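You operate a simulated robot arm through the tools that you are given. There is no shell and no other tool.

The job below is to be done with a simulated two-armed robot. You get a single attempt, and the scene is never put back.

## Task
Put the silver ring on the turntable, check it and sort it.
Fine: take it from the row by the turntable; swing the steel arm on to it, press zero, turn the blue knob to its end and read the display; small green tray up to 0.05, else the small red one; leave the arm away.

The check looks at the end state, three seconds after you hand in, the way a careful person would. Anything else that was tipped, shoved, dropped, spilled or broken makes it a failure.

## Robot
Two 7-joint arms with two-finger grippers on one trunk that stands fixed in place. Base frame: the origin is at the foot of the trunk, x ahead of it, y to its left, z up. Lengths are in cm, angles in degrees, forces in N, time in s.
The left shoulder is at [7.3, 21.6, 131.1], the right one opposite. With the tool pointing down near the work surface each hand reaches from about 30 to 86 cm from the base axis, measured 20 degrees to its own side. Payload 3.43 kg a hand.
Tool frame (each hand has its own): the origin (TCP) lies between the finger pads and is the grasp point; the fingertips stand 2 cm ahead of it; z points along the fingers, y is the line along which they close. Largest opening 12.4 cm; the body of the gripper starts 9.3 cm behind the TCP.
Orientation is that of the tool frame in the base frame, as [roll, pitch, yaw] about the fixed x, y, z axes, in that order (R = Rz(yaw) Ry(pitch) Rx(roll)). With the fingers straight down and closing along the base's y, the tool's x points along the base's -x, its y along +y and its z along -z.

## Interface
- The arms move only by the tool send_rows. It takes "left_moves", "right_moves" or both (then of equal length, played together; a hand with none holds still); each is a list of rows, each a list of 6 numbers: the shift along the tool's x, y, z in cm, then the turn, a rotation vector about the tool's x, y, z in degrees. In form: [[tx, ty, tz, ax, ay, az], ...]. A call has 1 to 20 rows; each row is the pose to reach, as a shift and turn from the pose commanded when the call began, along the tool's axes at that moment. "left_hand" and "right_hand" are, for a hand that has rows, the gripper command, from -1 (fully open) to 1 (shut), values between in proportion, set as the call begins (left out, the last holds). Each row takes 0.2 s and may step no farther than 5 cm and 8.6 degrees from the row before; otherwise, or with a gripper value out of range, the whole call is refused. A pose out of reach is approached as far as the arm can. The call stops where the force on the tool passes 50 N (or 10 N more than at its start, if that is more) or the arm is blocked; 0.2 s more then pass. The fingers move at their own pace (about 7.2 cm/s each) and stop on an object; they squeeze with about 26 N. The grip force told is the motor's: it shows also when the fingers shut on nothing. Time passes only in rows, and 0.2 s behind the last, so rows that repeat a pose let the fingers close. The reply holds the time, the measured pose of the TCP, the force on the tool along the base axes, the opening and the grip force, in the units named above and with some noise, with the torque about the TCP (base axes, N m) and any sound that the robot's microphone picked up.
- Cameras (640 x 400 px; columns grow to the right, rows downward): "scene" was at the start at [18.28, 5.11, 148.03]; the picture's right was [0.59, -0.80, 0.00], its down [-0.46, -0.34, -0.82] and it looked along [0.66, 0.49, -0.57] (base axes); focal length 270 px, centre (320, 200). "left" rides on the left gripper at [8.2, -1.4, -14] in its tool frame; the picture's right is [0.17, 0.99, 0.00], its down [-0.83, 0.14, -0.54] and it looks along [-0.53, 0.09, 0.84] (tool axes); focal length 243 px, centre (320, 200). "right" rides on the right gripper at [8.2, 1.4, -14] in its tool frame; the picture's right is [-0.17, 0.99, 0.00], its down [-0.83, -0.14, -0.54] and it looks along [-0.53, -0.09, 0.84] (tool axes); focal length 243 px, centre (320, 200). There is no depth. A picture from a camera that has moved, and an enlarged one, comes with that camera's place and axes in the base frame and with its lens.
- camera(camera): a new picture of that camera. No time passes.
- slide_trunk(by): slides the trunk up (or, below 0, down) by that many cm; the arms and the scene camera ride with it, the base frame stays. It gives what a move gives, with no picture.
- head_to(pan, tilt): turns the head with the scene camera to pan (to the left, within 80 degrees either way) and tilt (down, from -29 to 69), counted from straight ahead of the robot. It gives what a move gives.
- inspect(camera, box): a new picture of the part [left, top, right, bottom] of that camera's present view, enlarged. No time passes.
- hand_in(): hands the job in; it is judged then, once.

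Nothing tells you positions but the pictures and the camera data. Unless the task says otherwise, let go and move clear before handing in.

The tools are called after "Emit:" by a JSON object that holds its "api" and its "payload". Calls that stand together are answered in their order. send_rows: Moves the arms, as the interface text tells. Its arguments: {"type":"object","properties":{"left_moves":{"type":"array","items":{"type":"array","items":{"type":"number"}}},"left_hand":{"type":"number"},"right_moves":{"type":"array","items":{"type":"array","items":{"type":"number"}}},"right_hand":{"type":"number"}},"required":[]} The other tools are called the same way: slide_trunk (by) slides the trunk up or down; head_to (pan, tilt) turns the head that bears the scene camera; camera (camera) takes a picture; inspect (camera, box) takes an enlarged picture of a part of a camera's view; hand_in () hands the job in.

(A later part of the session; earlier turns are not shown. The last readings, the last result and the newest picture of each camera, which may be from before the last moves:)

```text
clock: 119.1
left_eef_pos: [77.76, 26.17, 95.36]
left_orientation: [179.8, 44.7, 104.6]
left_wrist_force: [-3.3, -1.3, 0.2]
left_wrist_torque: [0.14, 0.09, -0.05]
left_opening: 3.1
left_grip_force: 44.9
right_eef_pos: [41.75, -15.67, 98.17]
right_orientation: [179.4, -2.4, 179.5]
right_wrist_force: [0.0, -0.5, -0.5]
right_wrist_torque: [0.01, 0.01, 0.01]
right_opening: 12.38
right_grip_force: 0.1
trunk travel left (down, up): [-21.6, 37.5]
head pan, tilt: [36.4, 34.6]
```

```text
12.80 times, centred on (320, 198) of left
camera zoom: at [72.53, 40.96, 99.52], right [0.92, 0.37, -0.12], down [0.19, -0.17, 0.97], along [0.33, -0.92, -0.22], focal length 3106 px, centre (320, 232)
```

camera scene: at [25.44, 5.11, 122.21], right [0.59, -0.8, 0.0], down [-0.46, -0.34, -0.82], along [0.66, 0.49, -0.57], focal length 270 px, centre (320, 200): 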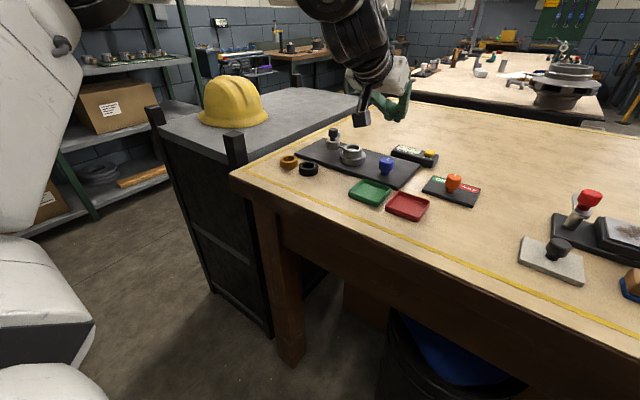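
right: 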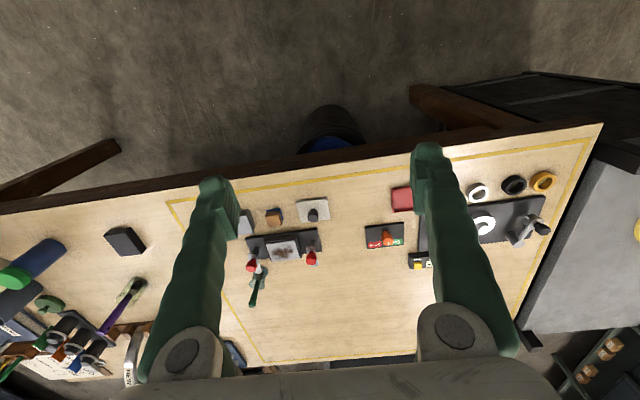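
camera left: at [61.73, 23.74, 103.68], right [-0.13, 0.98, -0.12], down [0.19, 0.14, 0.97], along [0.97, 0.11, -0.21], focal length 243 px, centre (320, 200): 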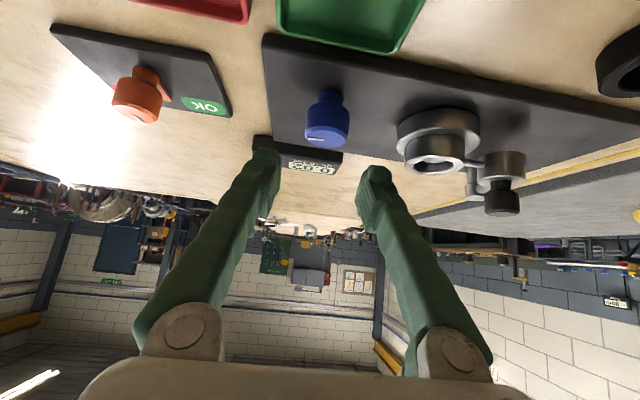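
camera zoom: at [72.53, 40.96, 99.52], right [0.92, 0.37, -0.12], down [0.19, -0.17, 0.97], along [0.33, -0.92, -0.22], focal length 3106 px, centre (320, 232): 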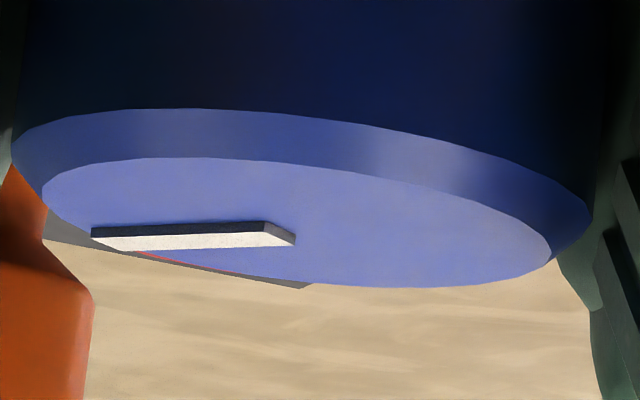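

I need to know whether the knob really follows the hand. I'll release and lift to see the pointer unobstructed.

Emit:
{"api": "send_rows", "payload": {"left_moves": [[0, 0, 0, 0, 0, 0], [0, 0, 0, 0, 0, 0], [-0.7, 0, -0.7, 0, 0, 0], [-1.4, 0, -1.4, -1, 0, -1], [-2.1, 0, -2.1, -6, 0, -6], [-2.4, 0, -2.4, -11.5, 0, -11.5], [-2.4, 0, -2.4, -17, 0, -17], [-2.4, 0, -2.4, -22.5, 0, -22.5], [-2.4, 0, -2.4, -28, 0, -28], [-2.4, 0, -2.4, -33.5, 0, -33.5], [-2.4, 0, -2.4, -39, 0, -39], [-2.4, 0, -2.4, -44.5, 0, -44.5], [-2.4, 0, -2.4, -50, 0, -50], [-2.4, 0, -2.4, -53, 0, -53], [-2.4, 0, -2.4, -53, 0, -53]], "left_hand": 0.1}}

Emit:
{"api": "inspect", "payload": {"camera": "scene", "box": [372, 145, 404, 175]}}

Emit:
{"api": "inspect", "payload": {"camera": "scene", "box": [310, 115, 440, 195]}}

```text
clock: 122.3
left_eef_pos: [77.99, 26.35, 98.87]
left_orientation: [179.5, 45.0, 179.5]
left_wrist_force: [0.1, -0.6, 0.0]
left_wrist_torque: [0.02, 0.0, 0.03]
left_opening: 5.58
left_grip_force: 0.1
right_eef_pos: [41.67, -15.57, 98.22]
right_orientation: [179.4, -2.5, 179.6]
right_wrist_force: [-0.3, -0.2, 0.2]
right_wrist_torque: [-0.02, 0.0, 0.01]
right_opening: 12.39
right_grip_force: 0.2
trunk travel left (down, up): [-21.6, 37.5]
head pan, tilt: [36.4, 34.6]
```

```text
13.33 times, centred on (388, 160) of scene
camera zoom: at [25.39, 5.08, 122.22], right [0.59, -0.8, 0.0], down [-0.46, -0.34, -0.82], along [0.66, 0.49, -0.57], focal length 3593 px, centre (-587, 733)
```

zoom: 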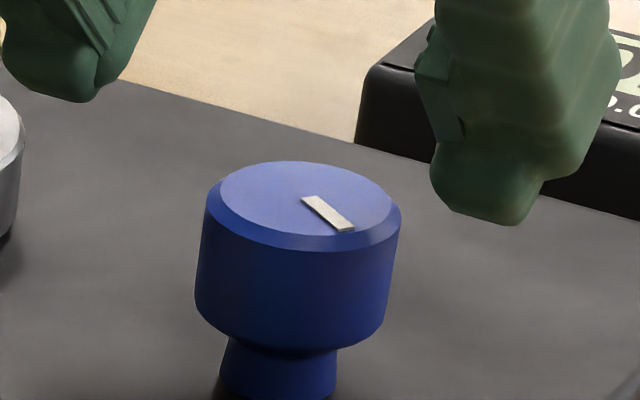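

```text
4.92 times, centred on (375, 155) of scene
camera zoom: at [25.39, 5.08, 122.22], right [0.59, -0.8, 0.0], down [-0.46, -0.34, -0.82], along [0.66, 0.49, -0.57], focal length 1327 px, centre (49, 422)
```

zoom: 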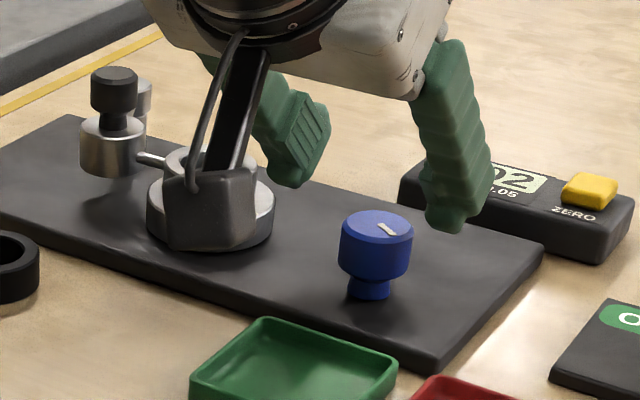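

The pointer now stands at about −109° (clockwise from its start at 0°), less than the hand's total turn, so either the grip slips or the end is near. I'll regrip a bit lower and test a measured 40° turn.

Emit:
{"api": "send_rows", "payload": {"left_moves": [[0.8, -0.3, 0.4, 0, 0, 0], [1.5, -0.6, 0.9, 0, 0, 0], [2.3, -0.85, 1.5, 0, 0, 0], [3.05, -0.88, 2.2, 0, 0, 0], [3.05, -0.88, 2.2, 0, 0, 0]]}}

Emit:
{"api": "inspect", "payload": {"camera": "left", "box": [240, 110, 400, 240]}}

```text
clock: 123.5
left_eef_pos: [77.37, 25.47, 95.06]
left_orientation: [179.5, 45.0, 179.5]
left_wrist_force: [-0.3, 0.5, -0.7]
left_wrist_torque: [0.01, 0.0, 0.0]
left_opening: 5.58
left_grip_force: 0.1
right_eef_pos: [41.77, -15.7, 98.26]
right_orientation: [179.4, -2.3, 179.6]
right_wrist_force: [-1.4, 0.0, -0.5]
right_wrist_torque: [0.0, 0.03, 0.0]
right_opening: 12.41
right_grip_force: 0.0
trunk travel left (down, up): [-21.6, 37.5]
head pan, tilt: [36.4, 34.6]
```

```text
3.08 times, centred on (320, 175) of left
camera zoom: at [61.65, 23.97, 99.11], right [-0.11, 0.99, -0.11], down [0.21, 0.13, 0.97], along [0.97, 0.09, -0.22], focal length 746 px, centre (320, 277)
```

zoom: 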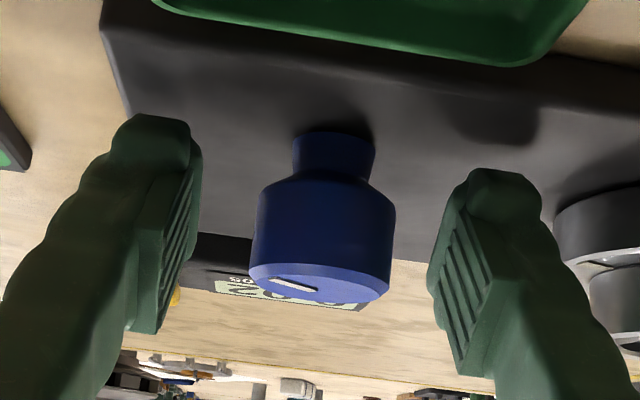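

Now gripping and turning 40° clockwise.

Emit:
{"api": "send_rows", "payload": {"left_moves": [[0, 0, 0, 0, 0, 0], [0, 0, 0, 0, 0, 0], [0, 0, 0, 0, 0, 0], [0, 0, 0, 0, 0, 0], [-0.002, 0.03, 0.002, 2.83, 0, 2.83], [-0.008, 0.09, 0.008, 5.65, 0, 5.66], [-0.012, 0.13, 0.012, 8.47, 0, 8.5], [-0.022, 0.19, 0.022, 11.3, 0, 11.3]], "left_hand": 1}}

Emit:
{"api": "inspect", "payload": {"camera": "left", "box": [260, 140, 380, 220]}}

Emit:
{"api": "send_rows", "payload": {"left_moves": [[-0.002, 0.04, 0.002, 2.83, 0, 2.83], [-0.008, 0.1, 0.008, 5.65, 0, 5.66], [-0.012, 0.15, 0.012, 8.47, 0, 8.5], [-0.022, 0.2, 0.022, 11.3, 0, 11.3], [-0.034, 0.26, 0.034, 14.1, 0, 14.15], [-0.049, 0.31, 0.049, 16.94, 0, 17.0]]}}

Emit:
{"api": "inspect", "payload": {"camera": "left", "box": [260, 140, 380, 220]}}

Emit:
{"api": "inspect", "payload": {"camera": "scene", "box": [320, 120, 440, 195]}}

```text
clock: 125.3
left_eef_pos: [77.25, 25.6, 95.02]
left_orientation: [179.7, 44.9, 163.4]
left_wrist_force: [-0.9, 5.4, -1.7]
left_wrist_torque: [-0.23, -0.18, 0.43]
left_opening: 3.06
left_grip_force: 45.5
right_eef_pos: [41.81, -15.58, 98.38]
right_orientation: [179.4, -2.4, 179.5]
right_wrist_force: [-0.5, 0.2, -0.3]
right_wrist_torque: [0.01, -0.02, 0.02]
right_opening: 12.4
right_grip_force: 0.0
trunk travel left (down, up): [-21.6, 37.5]
head pan, tilt: [36.4, 34.6]
```

```text
5.00 times, centred on (320, 180) of left
camera zoom: at [61.96, 28.65, 99.12], right [0.16, 0.98, -0.11], down [0.24, 0.07, 0.97], along [0.96, -0.19, -0.22], focal length 1213 px, centre (320, 300)
```

zoom: 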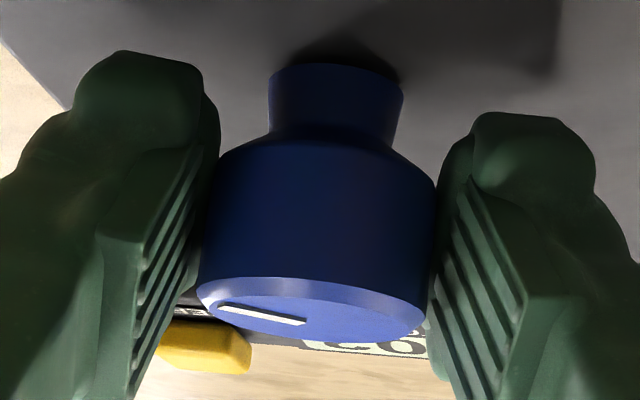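

```text
clock: 126.7
left_eef_pos: [77.54, 25.85, 95.07]
left_orientation: [179.7, 44.8, 139.7]
left_wrist_force: [3.0, 6.2, -1.4]
left_wrist_torque: [-0.13, -0.12, 0.36]
left_opening: 3.05
left_grip_force: 45.0
right_eef_pos: [41.9, -15.6, 98.32]
right_orientation: [179.4, -2.4, 179.7]
right_wrist_force: [-0.4, 0.9, -1.0]
right_wrist_torque: [0.03, 0.0, -0.03]
right_opening: 12.37
right_grip_force: 0.0
trunk travel left (down, up): [-21.6, 37.5]
head pan, tilt: [36.4, 34.6]
```

```text
5.00 times, centred on (320, 180) of left
camera zoom: at [64.7, 34.86, 99.15], right [0.55, 0.83, -0.11], down [0.25, -0.03, 0.97], along [0.8, -0.56, -0.22], focal length 1213 px, centre (320, 300)
```

zoom: 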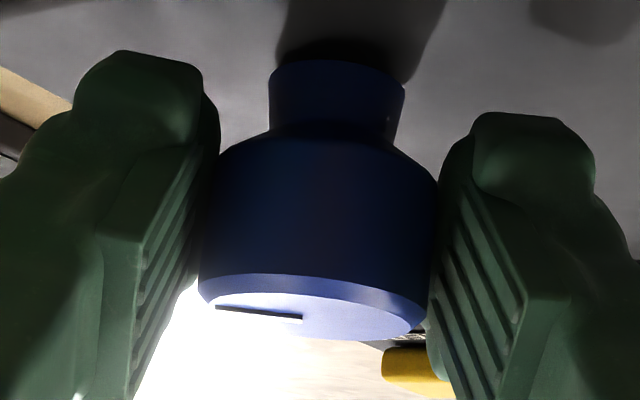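

```text
5.33 times, centred on (380, 158) of scene
camera zoom: at [25.48, 5.19, 122.19], right [0.59, -0.8, 0.0], down [-0.46, -0.34, -0.82], along [0.66, 0.49, -0.57], focal length 1437 px, centre (0, 427)
```

zoom: 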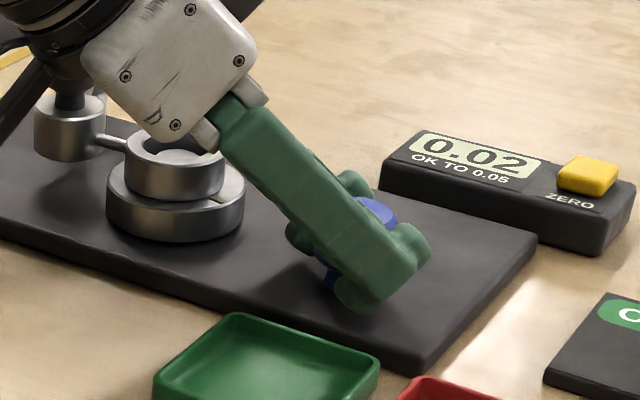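

There is now a steady resisting torque (~0.4 N·m) and the pointer no longer moves with the hand: the knob seems to be at its clockwise end. I'll release, back off, and look at the pointer, turntable mark and display.

Emit:
{"api": "send_rows", "payload": {"left_moves": [[0, 0, 0, 0, 0, 0], [0, 0, 0, 0, 0, 0], [-0.7, 0, -0.7, 0, 0, 0], [-1.8, 0, -1.8, 0, 0, 0], [-3.2, 0, -3.2, -3, 0, -3], [-4.6, 0, -4.6, -8.5, 0, -8.5], [-5.5, 0, -6.5, -14, 0, -14], [-6.0, 0, -9, -19.5, 0, -19.5], [-6.0, 0, -11, -25, 0, -25], [-6.0, 0, -13, -28, 0, -28], [-6.0, 0, -13, -28, 0, -28]], "left_hand": 0.1}}

Emit:
{"api": "inspect", "payload": {"camera": "scene", "box": [310, 115, 440, 195]}}

Emit:
{"api": "inspect", "payload": {"camera": "scene", "box": [372, 145, 404, 175]}}

Emit:
{"api": "inspect", "payload": {"camera": "scene", "box": [330, 135, 378, 170]}}

```text
clock: 129.1
left_eef_pos: [73.72, 29.12, 108.42]
left_orientation: [179.5, 45.0, 179.3]
left_wrist_force: [0.3, 0.5, -0.2]
left_wrist_torque: [0.01, 0.0, -0.01]
left_opening: 5.59
left_grip_force: 0.2
right_eef_pos: [41.75, -15.69, 98.23]
right_orientation: [179.3, -2.4, 179.5]
right_wrist_force: [0.4, 0.8, 0.6]
right_wrist_torque: [0.0, -0.02, 0.05]
right_opening: 12.4
right_grip_force: 0.0
trunk travel left (down, up): [-21.6, 37.5]
head pan, tilt: [36.4, 34.6]
```

```text
4.92 times, centred on (375, 155) of scene
camera zoom: at [25.48, 5.12, 122.19], right [0.59, -0.8, 0.0], down [-0.46, -0.34, -0.82], along [0.66, 0.49, -0.57], focal length 1327 px, centre (49, 422)
```

zoom: 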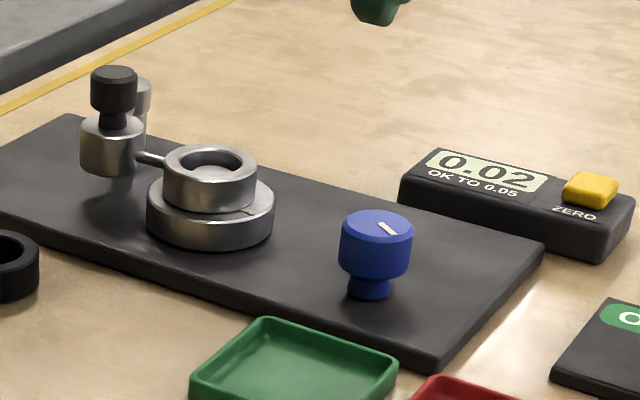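

```text
13.33 times, centred on (388, 160) of scene
camera zoom: at [25.48, 5.12, 122.19], right [0.59, -0.8, 0.0], down [-0.46, -0.34, -0.82], along [0.66, 0.49, -0.57], focal length 3593 px, centre (-587, 733)
```

zoom: 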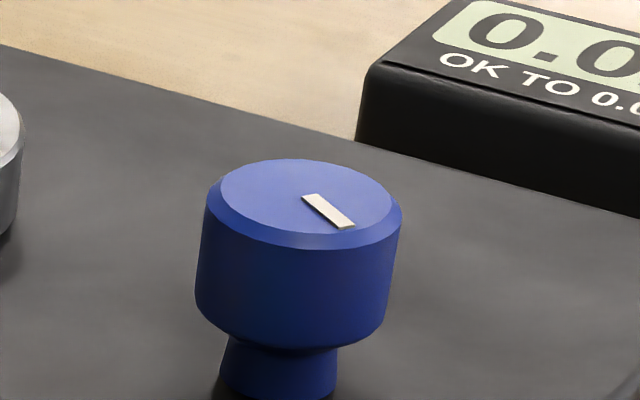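

```text
11.43 times, centred on (354, 152) of scene
camera zoom: at [25.48, 5.12, 122.19], right [0.59, -0.8, 0.0], down [-0.46, -0.34, -0.82], along [0.66, 0.49, -0.57], focal length 3080 px, centre (-69, 743)
```

zoom: 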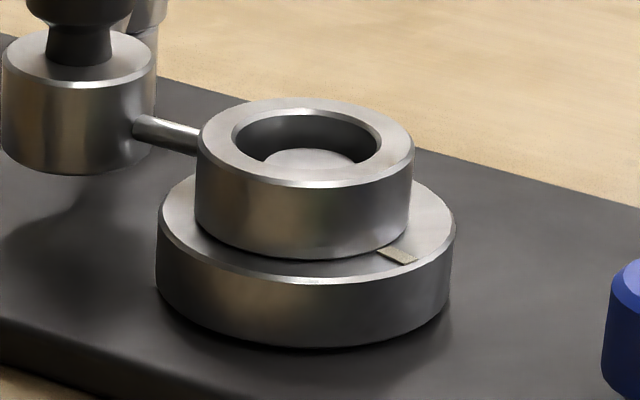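

The pointer stopped at the same place (≈ −107°), so this looks like the clockwise end, and the display reads 0.02. To be sure this is a true end stop and not grip slip, I'll do a check: turn the knob back a little, watch the turntable mark, and return to the stop.

Emit:
{"api": "send_rows", "payload": {"left_moves": [[0.6, -0.5, 1.5, 4.6, 0, 4.6], [1.2, -1.0, 3.0, 9.3, 0, 9.3], [1.9, -1.5, 4.6, 13.9, 0, 13.9], [2.6, -2.0, 6.2, 18.5, 0, 18.5], [3.3, -2.6, 7.8, 23.2, 0, 23.2], [3.91, -3.14, 9.38, 27.8, 0, 27.8], [3.91, -3.14, 9.38, 27.8, 0, 27.8]]}}

Emit:
{"api": "inspect", "payload": {"camera": "left", "box": [240, 90, 400, 220]}}

```text
clock: 130.7
left_eef_pos: [77.55, 25.65, 99.1]
left_orientation: [179.5, 44.8, 139.8]
left_wrist_force: [-1.2, 0.4, 0.8]
left_wrist_torque: [0.0, -0.02, 0.03]
left_opening: 5.57
left_grip_force: 0.1
right_eef_pos: [41.75, -15.57, 98.28]
right_orientation: [179.4, -2.2, 179.6]
right_wrist_force: [0.0, 0.2, 0.1]
right_wrist_torque: [0.02, 0.01, 0.03]
right_opening: 12.38
right_grip_force: 0.0
trunk travel left (down, up): [-21.6, 37.5]
head pan, tilt: [36.4, 34.6]
```

```text
3.08 times, centred on (320, 155) of left
camera zoom: at [64.57, 34.64, 103.21], right [0.54, 0.83, -0.11], down [0.25, -0.03, 0.97], along [0.8, -0.55, -0.22], focal length 746 px, centre (320, 338)
```

zoom: 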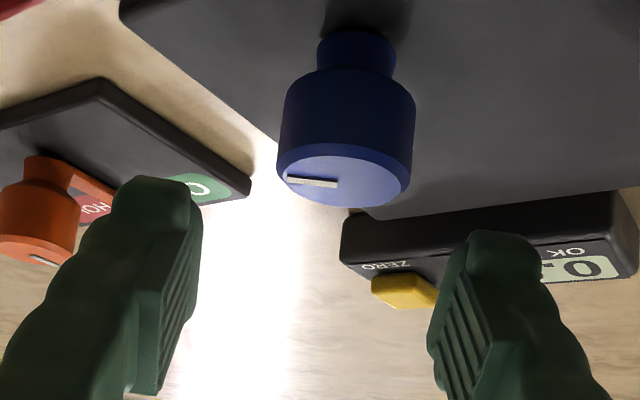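

Emit:
{"api": "send_rows", "payload": {"left_moves": [[0.75, 0.05, 0.7, 0, 0, 0], [1.5, 0.1, 1.4, 0, 0, 0], [2.2, 0.15, 2.1, 0, 0, 0], [2.9, 0.2, 2.76, 0, 0, 0], [2.9, 0.2, 2.76, 0, 0, 0]]}}

Emit:
{"api": "inspect", "payload": {"camera": "left", "box": [240, 110, 400, 240]}}

Emit:
{"api": "send_rows", "payload": {"left_moves": [[0, 0, 0, 0, 0, 0], [0, 0, 0, 0, 0, 0], [0, 0, 0, 0, 0, 0], [0, 0, 0, 0, 0, 0]], "left_hand": 1}}

```text
clock: 131.9
left_eef_pos: [77.58, 26.13, 95.18]
left_orientation: [179.7, 44.7, 139.9]
left_wrist_force: [0.0, -0.4, -0.4]
left_wrist_torque: [0.0, 0.03, 0.01]
left_opening: 5.6
left_grip_force: 0.1
right_eef_pos: [41.79, -15.63, 98.2]
right_orientation: [179.4, -2.5, 179.6]
right_wrist_force: [-0.6, 0.1, 0.0]
right_wrist_torque: [-0.01, -0.02, -0.03]
right_opening: 12.39
right_grip_force: 0.0
trunk travel left (down, up): [-21.6, 37.5]
head pan, tilt: [36.4, 34.6]
```

```text
3.08 times, centred on (320, 175) of left
camera zoom: at [64.64, 35.01, 99.24], right [0.54, 0.83, -0.11], down [0.25, -0.03, 0.97], along [0.8, -0.55, -0.22], focal length 746 px, centre (320, 277)
```

zoom: 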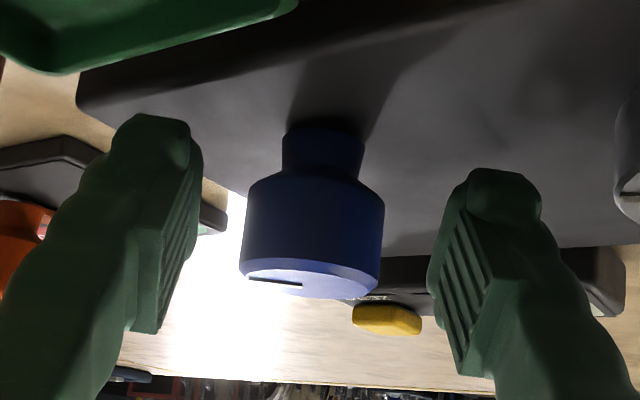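

```text
clock: 132.9
left_eef_pos: [77.5, 25.84, 95.06]
left_orientation: [179.6, 44.6, 139.7]
left_wrist_force: [-5.5, -9.4, -5.5]
left_wrist_torque: [-0.27, -0.08, -0.09]
left_opening: 3.04
left_grip_force: 44.9
right_eef_pos: [41.72, -15.66, 98.29]
right_orientation: [179.3, -2.4, 179.6]
right_wrist_force: [-0.4, -0.4, 0.6]
right_wrist_torque: [-0.02, -0.02, -0.03]
right_opening: 12.41
right_grip_force: 0.1
trunk travel left (down, up): [-21.6, 37.5]
head pan, tilt: [36.4, 34.6]
```

Gripped. Now 36° counter-clockwise as a test.

Emit:
{"api": "send_rows", "payload": {"left_moves": [[-0.003, -0.12, 0.003, -4.24, 0, -4.25], [-0.012, -0.23, 0.012, -8.47, 0, -8.5], [-0.028, -0.31, 0.028, -12.7, 0, -12.74], [-0.049, -0.39, 0.049, -16.94, 0, -17.0], [-0.076, -0.46, 0.075, -21.2, 0, -21.24], [-0.109, -0.53, 0.108, -25.4, 0, -25.5], [-0.109, -0.53, 0.108, -25.4, 0, -25.5]]}}

Emit:
{"api": "inspect", "payload": {"camera": "left", "box": [220, 110, 460, 240]}}

Emit:
{"api": "inspect", "payload": {"camera": "scene", "box": [310, 115, 440, 195]}}

```text
clock: 134.5
left_eef_pos: [77.23, 25.55, 95.18]
left_orientation: [179.7, 45.1, 176.0]
left_wrist_force: [-7.9, -2.5, -3.2]
left_wrist_torque: [0.08, 0.09, 0.01]
left_opening: 3.07
left_grip_force: 45.2
right_eef_pos: [41.7, -15.77, 98.31]
right_orientation: [179.4, -2.4, 179.5]
right_wrist_force: [0.1, 0.4, 0.2]
right_wrist_torque: [-0.02, -0.04, -0.03]
right_opening: 12.39
right_grip_force: 0.0
trunk travel left (down, up): [-21.6, 37.5]
head pan, tilt: [36.4, 34.6]
```

```text
2.67 times, centred on (340, 175) of left
camera zoom: at [61.58, 25.11, 99.16], right [-0.05, 0.99, -0.11], down [0.21, 0.12, 0.97], along [0.98, 0.03, -0.22], focal length 647 px, centre (267, 267)
```

zoom: 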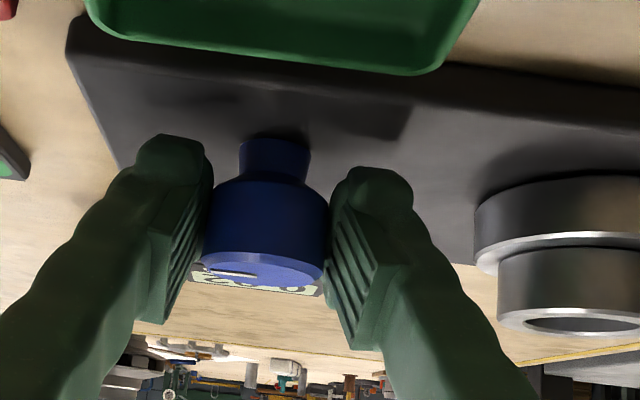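

```text
4.92 times, centred on (375, 155) of scene
camera zoom: at [25.36, 5.09, 122.22], right [0.59, -0.8, 0.0], down [-0.46, -0.34, -0.82], along [0.66, 0.49, -0.57], focal length 1327 px, centre (49, 422)
```

zoom: 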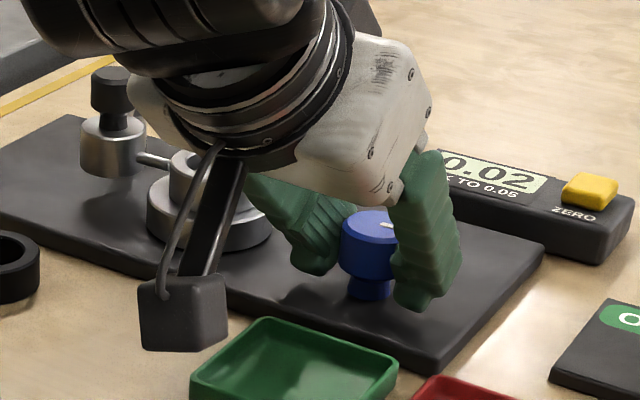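

Counter-clockwise turning is free (no torque), as expected of leaving a stop. I'll turn clockwise back to the stop and push a little past to feel it.

Emit:
{"api": "send_rows", "payload": {"left_moves": [[-0.003, 0.08, 0.003, 4.24, 0, 4.25], [-0.012, 0.166, 0.012, 8.47, 0, 8.5], [-0.028, 0.247, 0.028, 12.7, 0, 12.74], [-0.049, 0.325, 0.049, 16.94, 0, 17.0], [-0.076, 0.4, 0.075, 21.2, 0, 21.24]]}}

Emit:
{"api": "send_rows", "payload": {"left_moves": [[-0.003, 0.07, 0.003, 4.24, 0, 4.25], [-0.012, 0.15, 0.012, 8.47, 0, 8.5]]}}

Emit:
{"api": "send_rows", "payload": {"left_moves": [[-0.003, 0.07, 0.003, 4.24, 0, 4.25], [-0.012, 0.15, 0.012, 8.47, 0, 8.5]]}}

Emit:
{"api": "inspect", "payload": {"camera": "scene", "box": [310, 115, 440, 195]}}

```text
clock: 135.7
left_eef_pos: [77.53, 25.99, 95.12]
left_orientation: [179.7, 44.7, 145.8]
left_wrist_force: [-9.4, -3.8, -1.5]
left_wrist_torque: [-0.23, 0.26, -0.04]
left_opening: 3.05
left_grip_force: 45.0
right_eef_pos: [41.7, -15.7, 98.32]
right_orientation: [179.4, -2.3, 179.6]
right_wrist_force: [-0.3, 0.1, 0.8]
right_wrist_torque: [-0.02, 0.05, 0.0]
right_opening: 12.4
right_grip_force: 0.1
trunk travel left (down, up): [-21.6, 37.5]
head pan, tilt: [36.4, 34.6]
```

```text
clock: 136.3
left_eef_pos: [77.56, 25.96, 95.06]
left_orientation: [179.7, 44.8, 133.9]
left_wrist_force: [-1.8, -7.3, -4.3]
left_wrist_torque: [-0.2, 0.2, 0.53]
left_opening: 3.04
left_grip_force: 44.7
right_eef_pos: [41.82, -15.74, 98.38]
right_orientation: [179.3, -2.4, 179.5]
right_wrist_force: [0.1, 0.2, 0.6]
right_wrist_torque: [0.01, -0.02, 0.01]
right_opening: 12.4
right_grip_force: 0.1
trunk travel left (down, up): [-21.6, 37.5]
head pan, tilt: [36.4, 34.6]
```

```text
clock: 136.9
left_eef_pos: [77.63, 26.09, 95.18]
left_orientation: [179.6, 44.7, 121.7]
left_wrist_force: [-6.1, -8.6, -2.7]
left_wrist_torque: [-0.29, 0.11, 0.32]
left_opening: 3.07
left_grip_force: 44.9
right_eef_pos: [41.73, -15.74, 98.23]
right_orientation: [179.4, -2.4, 179.6]
right_wrist_force: [0.6, 0.5, -0.7]
right_wrist_torque: [0.01, 0.05, 0.01]
right_opening: 12.41
right_grip_force: 0.1
trunk travel left (down, up): [-21.6, 37.5]
head pan, tilt: [36.4, 34.6]
```

```text
4.92 times, centred on (375, 155) of scene
camera zoom: at [25.39, 5.01, 122.22], right [0.59, -0.8, 0.0], down [-0.46, -0.34, -0.82], along [0.66, 0.49, -0.57], focal length 1327 px, centre (49, 422)
```

zoom: 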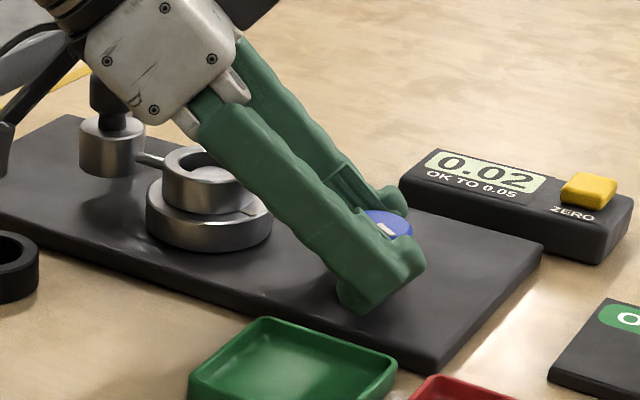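

A hard stop is confirmed at the same spot (torque jumps to 0.5 N·m), display 0.02. One more check of the gearing: I'll turn back 30° with the turntable in view to see how far the mark moves, then return to the stop.

Emit:
{"api": "send_rows", "payload": {"left_moves": [[-0.003, -0.084, 0.003, -4.24, 0, -4.25], [-0.012, -0.166, 0.012, -8.47, 0, -8.5], [-0.028, -0.247, 0.028, -12.7, 0, -12.74], [-0.049, -0.325, 0.049, -16.94, 0, -17.0], [-0.049, -0.325, 0.049, -16.94, 0, -17.0]]}}

Emit:
{"api": "inspect", "payload": {"camera": "scene", "box": [310, 115, 440, 195]}}

Emit:
{"api": "inspect", "payload": {"camera": "scene", "box": [330, 135, 378, 170]}}

```text
clock: 138.1
left_eef_pos: [77.34, 25.92, 95.11]
left_orientation: [179.6, 44.9, 145.9]
left_wrist_force: [-1.5, -8.7, -1.4]
left_wrist_torque: [0.04, 0.12, -0.04]
left_opening: 3.06
left_grip_force: 45.1
right_eef_pos: [41.68, -15.7, 98.23]
right_orientation: [179.3, -2.4, 179.6]
right_wrist_force: [-0.1, 0.4, 0.0]
right_wrist_torque: [0.0, -0.01, 0.02]
right_opening: 12.39
right_grip_force: 0.0
trunk travel left (down, up): [-21.6, 37.5]
head pan, tilt: [36.4, 34.6]
```

```text
4.92 times, centred on (375, 155) of scene
camera zoom: at [25.43, 5.01, 122.21], right [0.59, -0.8, 0.0], down [-0.46, -0.34, -0.82], along [0.66, 0.49, -0.57], focal length 1327 px, centre (49, 422)
```

zoom: 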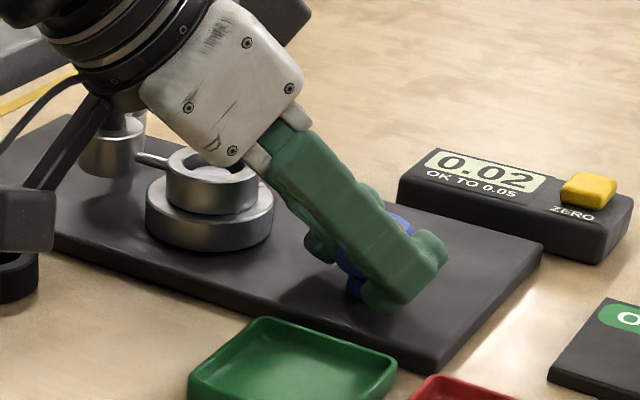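

```text
11.43 times, centred on (354, 152) of scene
camera zoom: at [25.43, 5.01, 122.21], right [0.59, -0.8, 0.0], down [-0.46, -0.34, -0.82], along [0.66, 0.49, -0.57], focal length 3080 px, centre (-69, 743)
```

zoom: 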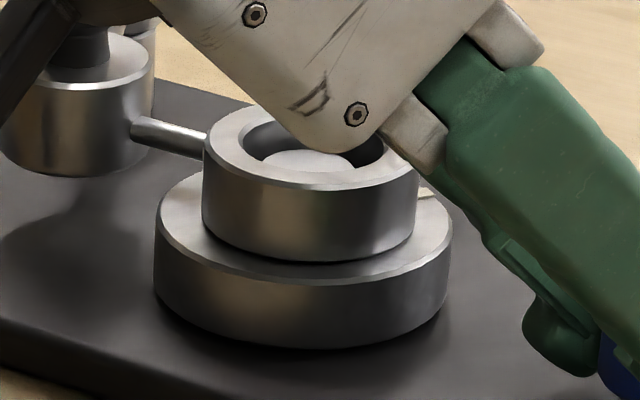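

The turntable turns about 2.5–3× the knob in the same direction, so the ~120° knob travel corresponds to a full ring revolution. I'll turn back clockwise to the stop.

Emit:
{"api": "send_rows", "payload": {"left_moves": [[-0.003, 0.084, 0.003, 4.24, 0, 4.25], [-0.012, 0.166, 0.012, 8.47, 0, 8.5], [-0.028, 0.247, 0.028, 12.7, 0, 12.74], [-0.049, 0.325, 0.049, 16.94, 0, 17.0], [-0.076, 0.4, 0.075, 21.2, 0, 21.24], [-0.109, 0.47, 0.108, 25.4, 0, 25.5], [-0.109, 0.47, 0.108, 25.4, 0, 25.5]]}}

Emit:
{"api": "inspect", "payload": {"camera": "scene", "box": [310, 115, 440, 195]}}

Emit:
{"api": "inspect", "payload": {"camera": "scene", "box": [330, 135, 378, 170]}}

```text
clock: 139.7
left_eef_pos: [77.76, 26.11, 95.22]
left_orientation: [179.8, 44.7, 109.9]
left_wrist_force: [-6.6, -5.4, 4.5]
left_wrist_torque: [0.24, 0.37, 0.01]
left_opening: 3.05
left_grip_force: 45.3
right_eef_pos: [41.66, -15.63, 98.27]
right_orientation: [179.4, -2.4, 179.6]
right_wrist_force: [0.1, 0.0, 0.3]
right_wrist_torque: [0.0, 0.01, -0.01]
right_opening: 12.39
right_grip_force: 0.0
trunk travel left (down, up): [-21.6, 37.5]
head pan, tilt: [36.4, 34.6]
```

```text
4.92 times, centred on (375, 155) of scene
camera zoom: at [25.29, 5.02, 122.24], right [0.59, -0.8, 0.0], down [-0.46, -0.34, -0.82], along [0.66, 0.49, -0.57], focal length 1327 px, centre (49, 422)
```

zoom: 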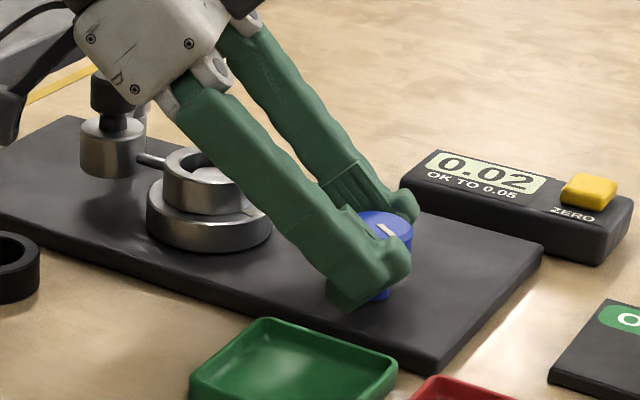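

```text
11.43 times, centred on (354, 152) of scene
camera zoom: at [25.29, 5.02, 122.24], right [0.59, -0.8, 0.0], down [-0.46, -0.34, -0.82], along [0.66, 0.49, -0.57], focal length 3080 px, centre (-69, 743)
```

zoom: 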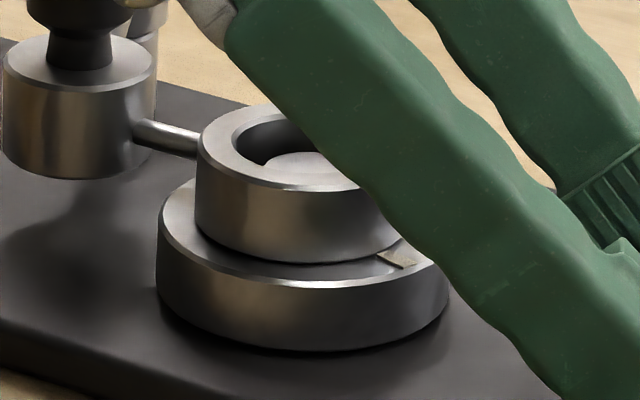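

The mark and pointer are back at the end position and the display reads 0.02, so the ring goes to the green tray. I'll release the knob, lift and straighten the hand.

Emit:
{"api": "send_rows", "payload": {"left_moves": [[0, 0, 0, 0, 0, 0], [0, 0, 0, 0, 0, 0], [-0.7, 0, -0.7, 0, 0, 0], [-1.8, 0, -1.8, 0, 0, 0], [-3.0, 0, -3.0, -5.6, 0, -5.6], [-4.0, 0, -4.0, -11.2, 0, -11.2], [-4.6, 0, -5, -16.8, 0, -16.8], [-5, 0, -6, -22.4, 0, -22.4], [-5, 0, -7, -28, 0, -28], [-5, 0, -8, -33.6, 0, -33.6], [-5, 0, -9, -39.2, 0, -39.2], [-5, 0, -10, -44.8, 0, -44.8], [-5, 0, -10, -49.5, 0, -49.5], [-5, 0, -10, -49.5, 0, -49.5]], "left_hand": 0.1}}

Emit:
{"api": "inspect", "payload": {"camera": "scene", "box": [310, 115, 440, 195]}}

```text
clock: 142.7
left_eef_pos: [76.59, 29.56, 105.79]
left_orientation: [179.6, 45.0, 179.9]
left_wrist_force: [0.3, 0.1, 0.4]
left_wrist_torque: [0.0, -0.01, -0.02]
left_opening: 5.58
left_grip_force: 0.0
right_eef_pos: [41.79, -15.59, 98.24]
right_orientation: [179.5, -2.4, 179.6]
right_wrist_force: [-1.3, -1.2, 0.3]
right_wrist_torque: [-0.02, -0.02, 0.0]
right_opening: 12.42
right_grip_force: 0.0
trunk travel left (down, up): [-21.6, 37.5]
head pan, tilt: [36.4, 34.6]
```

```text
4.92 times, centred on (375, 155) of scene
camera zoom: at [25.4, 5.14, 122.21], right [0.59, -0.8, 0.0], down [-0.46, -0.34, -0.82], along [0.66, 0.49, -0.57], focal length 1327 px, centre (49, 422)
```

zoom: 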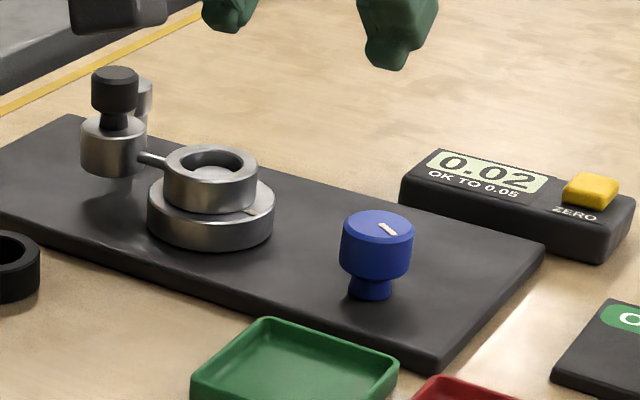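

The display clearly reads 0.02 and everything is in place. Now I'll bring the trunk back to −16, where the earlier arm-swing and ring moves worked, and look at the gauge head.

Emit:
{"api": "slide_trunk", "payload": {"by": 9}}

Emit:
{"api": "inspect", "payload": {"camera": "scene", "box": [310, 140, 438, 215]}}

Emit:
{"api": "camera", "payload": {"camera": "left"}}

```text
clock: 143.9
left_eef_pos: [76.7, 29.49, 114.55]
left_orientation: [179.5, 45.0, 179.8]
left_wrist_force: [0.4, -0.4, -0.6]
left_wrist_torque: [0.01, 0.01, -0.02]
left_opening: 5.57
left_grip_force: 0.2
right_eef_pos: [41.86, -15.56, 107.19]
right_orientation: [179.5, -2.4, 179.5]
right_wrist_force: [0.0, -0.8, -0.8]
right_wrist_torque: [-0.01, 0.0, -0.01]
right_opening: 12.41
right_grip_force: 0.1
trunk travel left (down, up): [-30.6, 28.5]
head pan, tilt: [36.4, 34.6]
```

```text
5.00 times, centred on (374, 178) of scene
camera zoom: at [22.67, 5.11, 131.73], right [0.59, -0.8, 0.0], down [-0.46, -0.34, -0.82], along [0.66, 0.49, -0.57], focal length 1347 px, centre (50, 312)
```

zoom: 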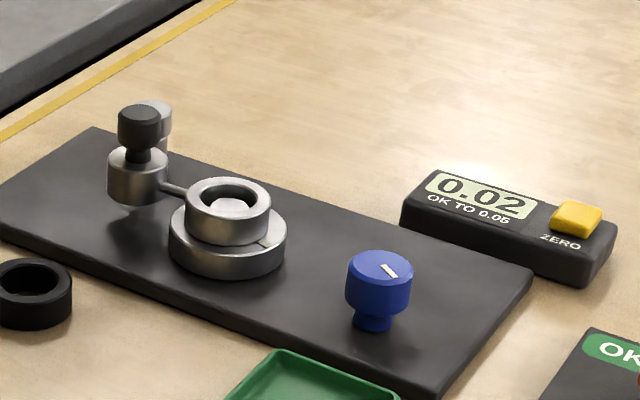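

```text
taken
camera left: at [61.06, 28.01, 118.69], right [-0.12, 0.99, -0.11], down [0.21, 0.13, 0.97], along [0.97, 0.09, -0.22], focal length 243 px, centre (320, 200)
```

left: 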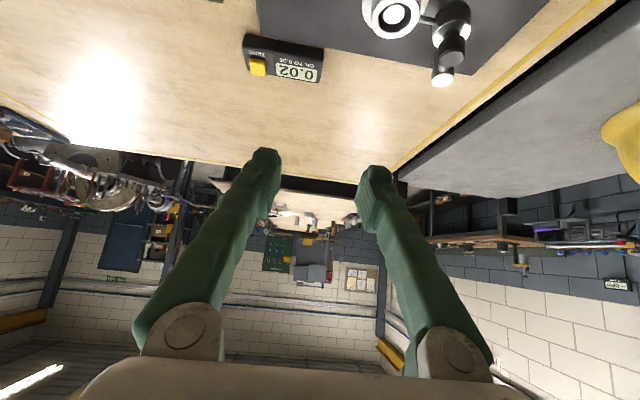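

The cap is now at about (79.3, 40.8). I'll move above it with tilt 35° and fingers at 4.2 cm, as before.

Emit:
{"api": "send_rows", "payload": {"left_moves": [[1.1, 2.3, 1.7, 0, 2, 0], [2.2, 4.6, 3.4, 0, 4, 0], [3.4, 6.9, 5.1, 0, 6, 0], [4.5, 9.2, 6.8, 0, 8, 0], [5.66, 11.4, 8.48, 0, 10, 0], [5.66, 11.4, 8.48, 0, 10, 0]], "left_hand": 0.3}}

Emit:
{"api": "inspect", "payload": {"camera": "left", "box": [220, 50, 420, 220]}}

Emit:
{"api": "inspect", "payload": {"camera": "scene", "box": [300, 130, 396, 205]}}

```text
clock: 145.3
left_eef_pos: [78.73, 40.99, 104.55]
left_orientation: [179.6, 35.0, 179.9]
left_wrist_force: [-1.0, 0.2, 0.4]
left_wrist_torque: [-0.04, 0.04, -0.02]
left_opening: 4.31
left_grip_force: 0.0
right_eef_pos: [41.72, -15.65, 107.14]
right_orientation: [179.4, -2.4, 179.6]
right_wrist_force: [0.2, 0.0, -0.4]
right_wrist_torque: [0.02, 0.03, 0.02]
right_opening: 12.39
right_grip_force: 0.0
trunk travel left (down, up): [-30.6, 28.5]
head pan, tilt: [36.4, 34.6]
```

```text
2.35 times, centred on (320, 135) of left
camera zoom: at [63.99, 39.53, 111.31], right [-0.14, 0.99, -0.09], down [0.37, 0.14, 0.92], along [0.92, 0.09, -0.38], focal length 571 px, centre (320, 353)
```

zoom: 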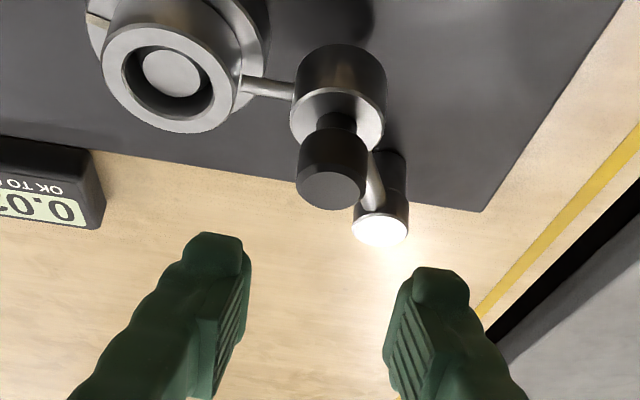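

```text
5.33 times, centred on (348, 168) of scene
camera zoom: at [22.58, 5.07, 131.75], right [0.59, -0.8, 0.0], down [-0.46, -0.34, -0.82], along [0.66, 0.49, -0.57], focal length 1437 px, centre (171, 373)
```

zoom: 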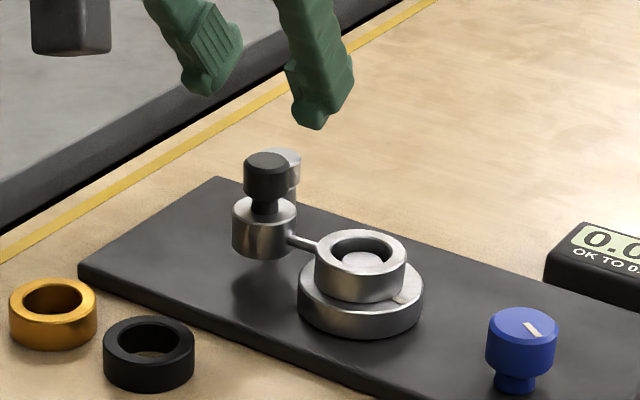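

Emit:
{"api": "send_rows", "payload": {"left_moves": [[0.8, 0, 1.15, 0, 0, 0], [1.6, 0, 2.3, 0, 0, 0], [2.4, 0, 3.4, 0, 0, 0], [2.9, 0, 4.1, 0, 0, 0], [3.27, 0, 4.67, 0, 0, 0], [3.27, 0, 4.67, 0, 0, 0]]}}

Emit:
{"api": "inspect", "payload": {"camera": "left", "box": [220, 80, 400, 230]}}

Emit:
{"api": "inspect", "payload": {"camera": "scene", "box": [310, 135, 390, 200]}}

```text
clock: 146.7
left_eef_pos: [78.68, 40.94, 99.05]
left_orientation: [179.7, 34.9, 179.9]
left_wrist_force: [-0.4, 1.2, 0.0]
left_wrist_torque: [0.02, 0.01, 0.01]
left_opening: 4.33
left_grip_force: 0.1
right_eef_pos: [41.84, -15.61, 107.27]
right_orientation: [179.4, -2.5, 179.6]
right_wrist_force: [-0.1, -0.4, -0.8]
right_wrist_torque: [-0.04, -0.01, 0.04]
right_opening: 12.37
right_grip_force: 0.0
trunk travel left (down, up): [-30.6, 28.5]
head pan, tilt: [36.4, 34.6]
```

```text
2.67 times, centred on (310, 155) of left
camera zoom: at [63.97, 39.43, 105.73], right [-0.14, 0.99, -0.09], down [0.37, 0.14, 0.92], along [0.92, 0.09, -0.38], focal length 647 px, centre (347, 320)
```

zoom: 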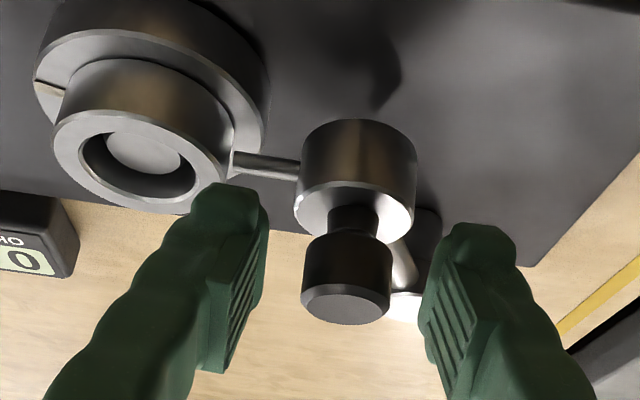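

```text
6.15 times, centred on (350, 168) of scene
camera zoom: at [22.61, 5.11, 131.74], right [0.59, -0.8, 0.0], down [-0.46, -0.34, -0.82], along [0.66, 0.49, -0.57], focal length 1658 px, centre (135, 400)
```

zoom: 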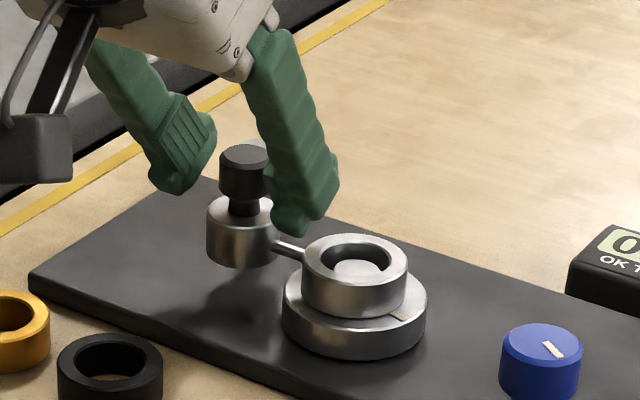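

The fingers straddle the cap. I'll sweep it away from the ring (+y) gently.

Emit:
{"api": "send_rows", "payload": {"left_moves": [[0.1, 0.4, 0.14, 0, 0, 0], [0.1, 0.8, 0.14, 0, 0, 0], [0.1, 1.2, 0.14, 0, 0, 0], [0.1, 1.6, 0.14, 0, 0, 0], [0.1, 2.0, 0.14, 0, 0, 0], [0.1, 2.4, 0.14, 0, 0, 0], [0.1, 2.8, 0.14, 0, 0, 0], [0.1, 2.8, 0.14, 0, 0, 0]]}}

Emit:
{"api": "inspect", "payload": {"camera": "left", "box": [220, 80, 400, 230]}}

Emit:
{"api": "inspect", "payload": {"camera": "scene", "box": [310, 135, 390, 200]}}

```text
clock: 148.5
left_eef_pos: [78.52, 43.79, 98.99]
left_orientation: [179.7, 35.1, 179.9]
left_wrist_force: [0.7, -0.1, -0.6]
left_wrist_torque: [0.01, 0.02, 0.02]
left_opening: 4.34
left_grip_force: 0.0
right_eef_pos: [41.7, -15.61, 107.17]
right_orientation: [179.4, -2.4, 179.7]
right_wrist_force: [0.0, 0.0, 0.7]
right_wrist_torque: [0.0, 0.01, 0.02]
right_opening: 12.42
right_grip_force: 0.0
trunk travel left (down, up): [-30.6, 28.5]
head pan, tilt: [36.4, 34.6]
```

```text
2.67 times, centred on (310, 155) of left
camera zoom: at [63.91, 42.28, 105.63], right [-0.14, 0.99, -0.09], down [0.37, 0.14, 0.92], along [0.92, 0.09, -0.38], focal length 647 px, centre (347, 320)
```

zoom: 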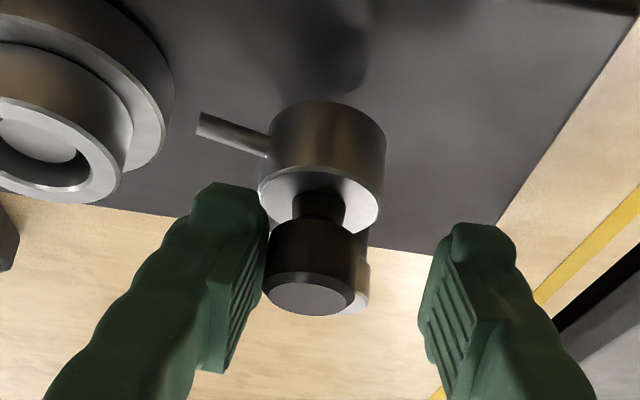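

```text
6.15 times, centred on (350, 168) of scene
camera zoom: at [22.62, 5.1, 131.74], right [0.59, -0.8, 0.0], down [-0.46, -0.34, -0.82], along [0.66, 0.49, -0.57], focal length 1658 px, centre (135, 400)
```

zoom: 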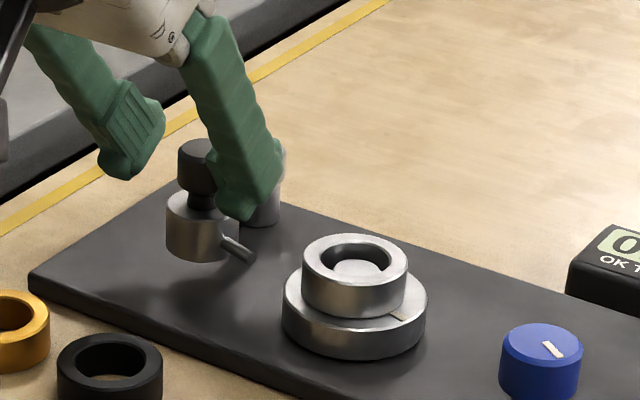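

The arm has left the ring and is moving with negligible force. I'll continue to its original parked position.

Emit:
{"api": "send_rows", "payload": {"left_moves": [[0, 0.4, 0, 0, 0, 0], [0, 0.8, 0, 0, 0, 0], [0, 1.2, 0, 0, 0, 0], [0, 1.6, 0, 0, 0, 0], [0, 2.0, 0, 0, 0, 0], [0, 2.4, 0, 0, 0, 0], [0, 2.8, 0, 0, 0, 0], [0, 3.2, 0, 0, 0, 0], [0, 3.2, 0, 0, 0, 0]]}}

Emit:
{"api": "inspect", "payload": {"camera": "left", "box": [220, 80, 400, 230]}}

Emit:
{"api": "inspect", "payload": {"camera": "scene", "box": [300, 135, 396, 205]}}

```text
clock: 150.5
left_eef_pos: [78.63, 46.97, 99.04]
left_orientation: [179.5, 34.9, 179.9]
left_wrist_force: [-0.7, 0.2, -0.4]
left_wrist_torque: [0.01, 0.02, -0.01]
left_opening: 4.35
left_grip_force: 0.0
right_eef_pos: [41.69, -15.54, 107.24]
right_orientation: [179.4, -2.4, 179.5]
right_wrist_force: [-0.3, 0.5, 0.0]
right_wrist_torque: [0.05, -0.01, 0.0]
right_opening: 12.4
right_grip_force: 0.0
trunk travel left (down, up): [-30.6, 28.5]
head pan, tilt: [36.4, 34.6]
```

```text
2.67 times, centred on (310, 155) of left
camera zoom: at [63.89, 45.46, 105.69], right [-0.14, 0.99, -0.09], down [0.37, 0.14, 0.92], along [0.92, 0.09, -0.38], focal length 647 px, centre (347, 320)
```

zoom: 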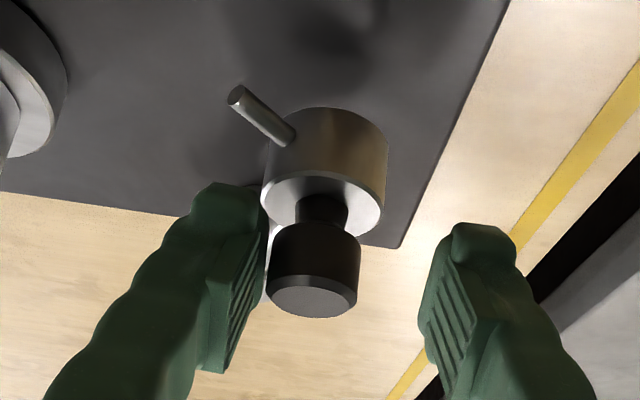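

```text
5.71 times, centred on (348, 170) of scene
camera zoom: at [22.62, 5.1, 131.74], right [0.59, -0.8, 0.0], down [-0.46, -0.34, -0.82], along [0.66, 0.49, -0.57], focal length 1540 px, centre (160, 371)
```

zoom: 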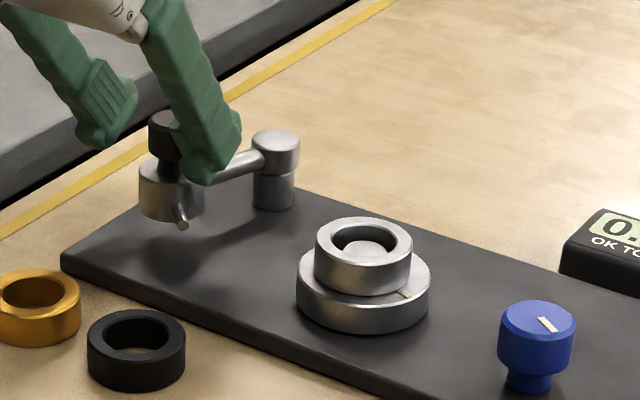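

The arm is back at its original parked position. I'll step the finger off the cap and lift straight up.

Emit:
{"api": "send_rows", "payload": {"left_moves": [[0, -0.4, 0, 0, 0, 0], [-0.86, -0.4, -1.23, 0, 0, 0], [-1.72, -0.4, -2.46, 0, 0, 0], [-2.58, -0.4, -3.69, 0, 0, 0], [-3.44, -0.4, -4.92, 0, 0, 0], [-3.44, -0.4, -4.92, 0, 0, 0]]}}

Emit:
{"api": "inspect", "payload": {"camera": "scene", "box": [300, 135, 440, 220]}}

```text
clock: 151.9
left_eef_pos: [78.6, 46.58, 105.01]
left_orientation: [179.7, 35.1, 179.8]
left_wrist_force: [0.8, 0.5, -0.2]
left_wrist_torque: [0.01, 0.01, 0.01]
left_opening: 4.36
left_grip_force: 0.0
right_eef_pos: [41.68, -15.61, 107.31]
right_orientation: [179.5, -2.4, 179.6]
right_wrist_force: [-0.1, -0.6, 0.2]
right_wrist_torque: [0.02, 0.0, 0.02]
right_opening: 12.38
right_grip_force: 0.0
trunk travel left (down, up): [-30.6, 28.5]
head pan, tilt: [36.4, 34.6]
```

```text
4.57 times, centred on (370, 178) of scene
camera zoom: at [22.64, 5.13, 131.74], right [0.59, -0.8, 0.0], down [-0.46, -0.34, -0.82], along [0.66, 0.49, -0.57], focal length 1232 px, centre (91, 303)
```

zoom: 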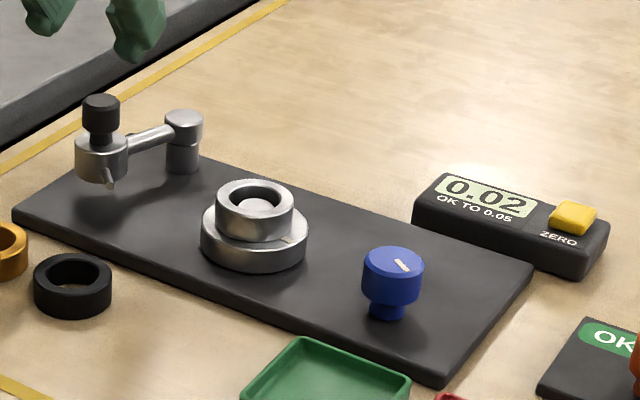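

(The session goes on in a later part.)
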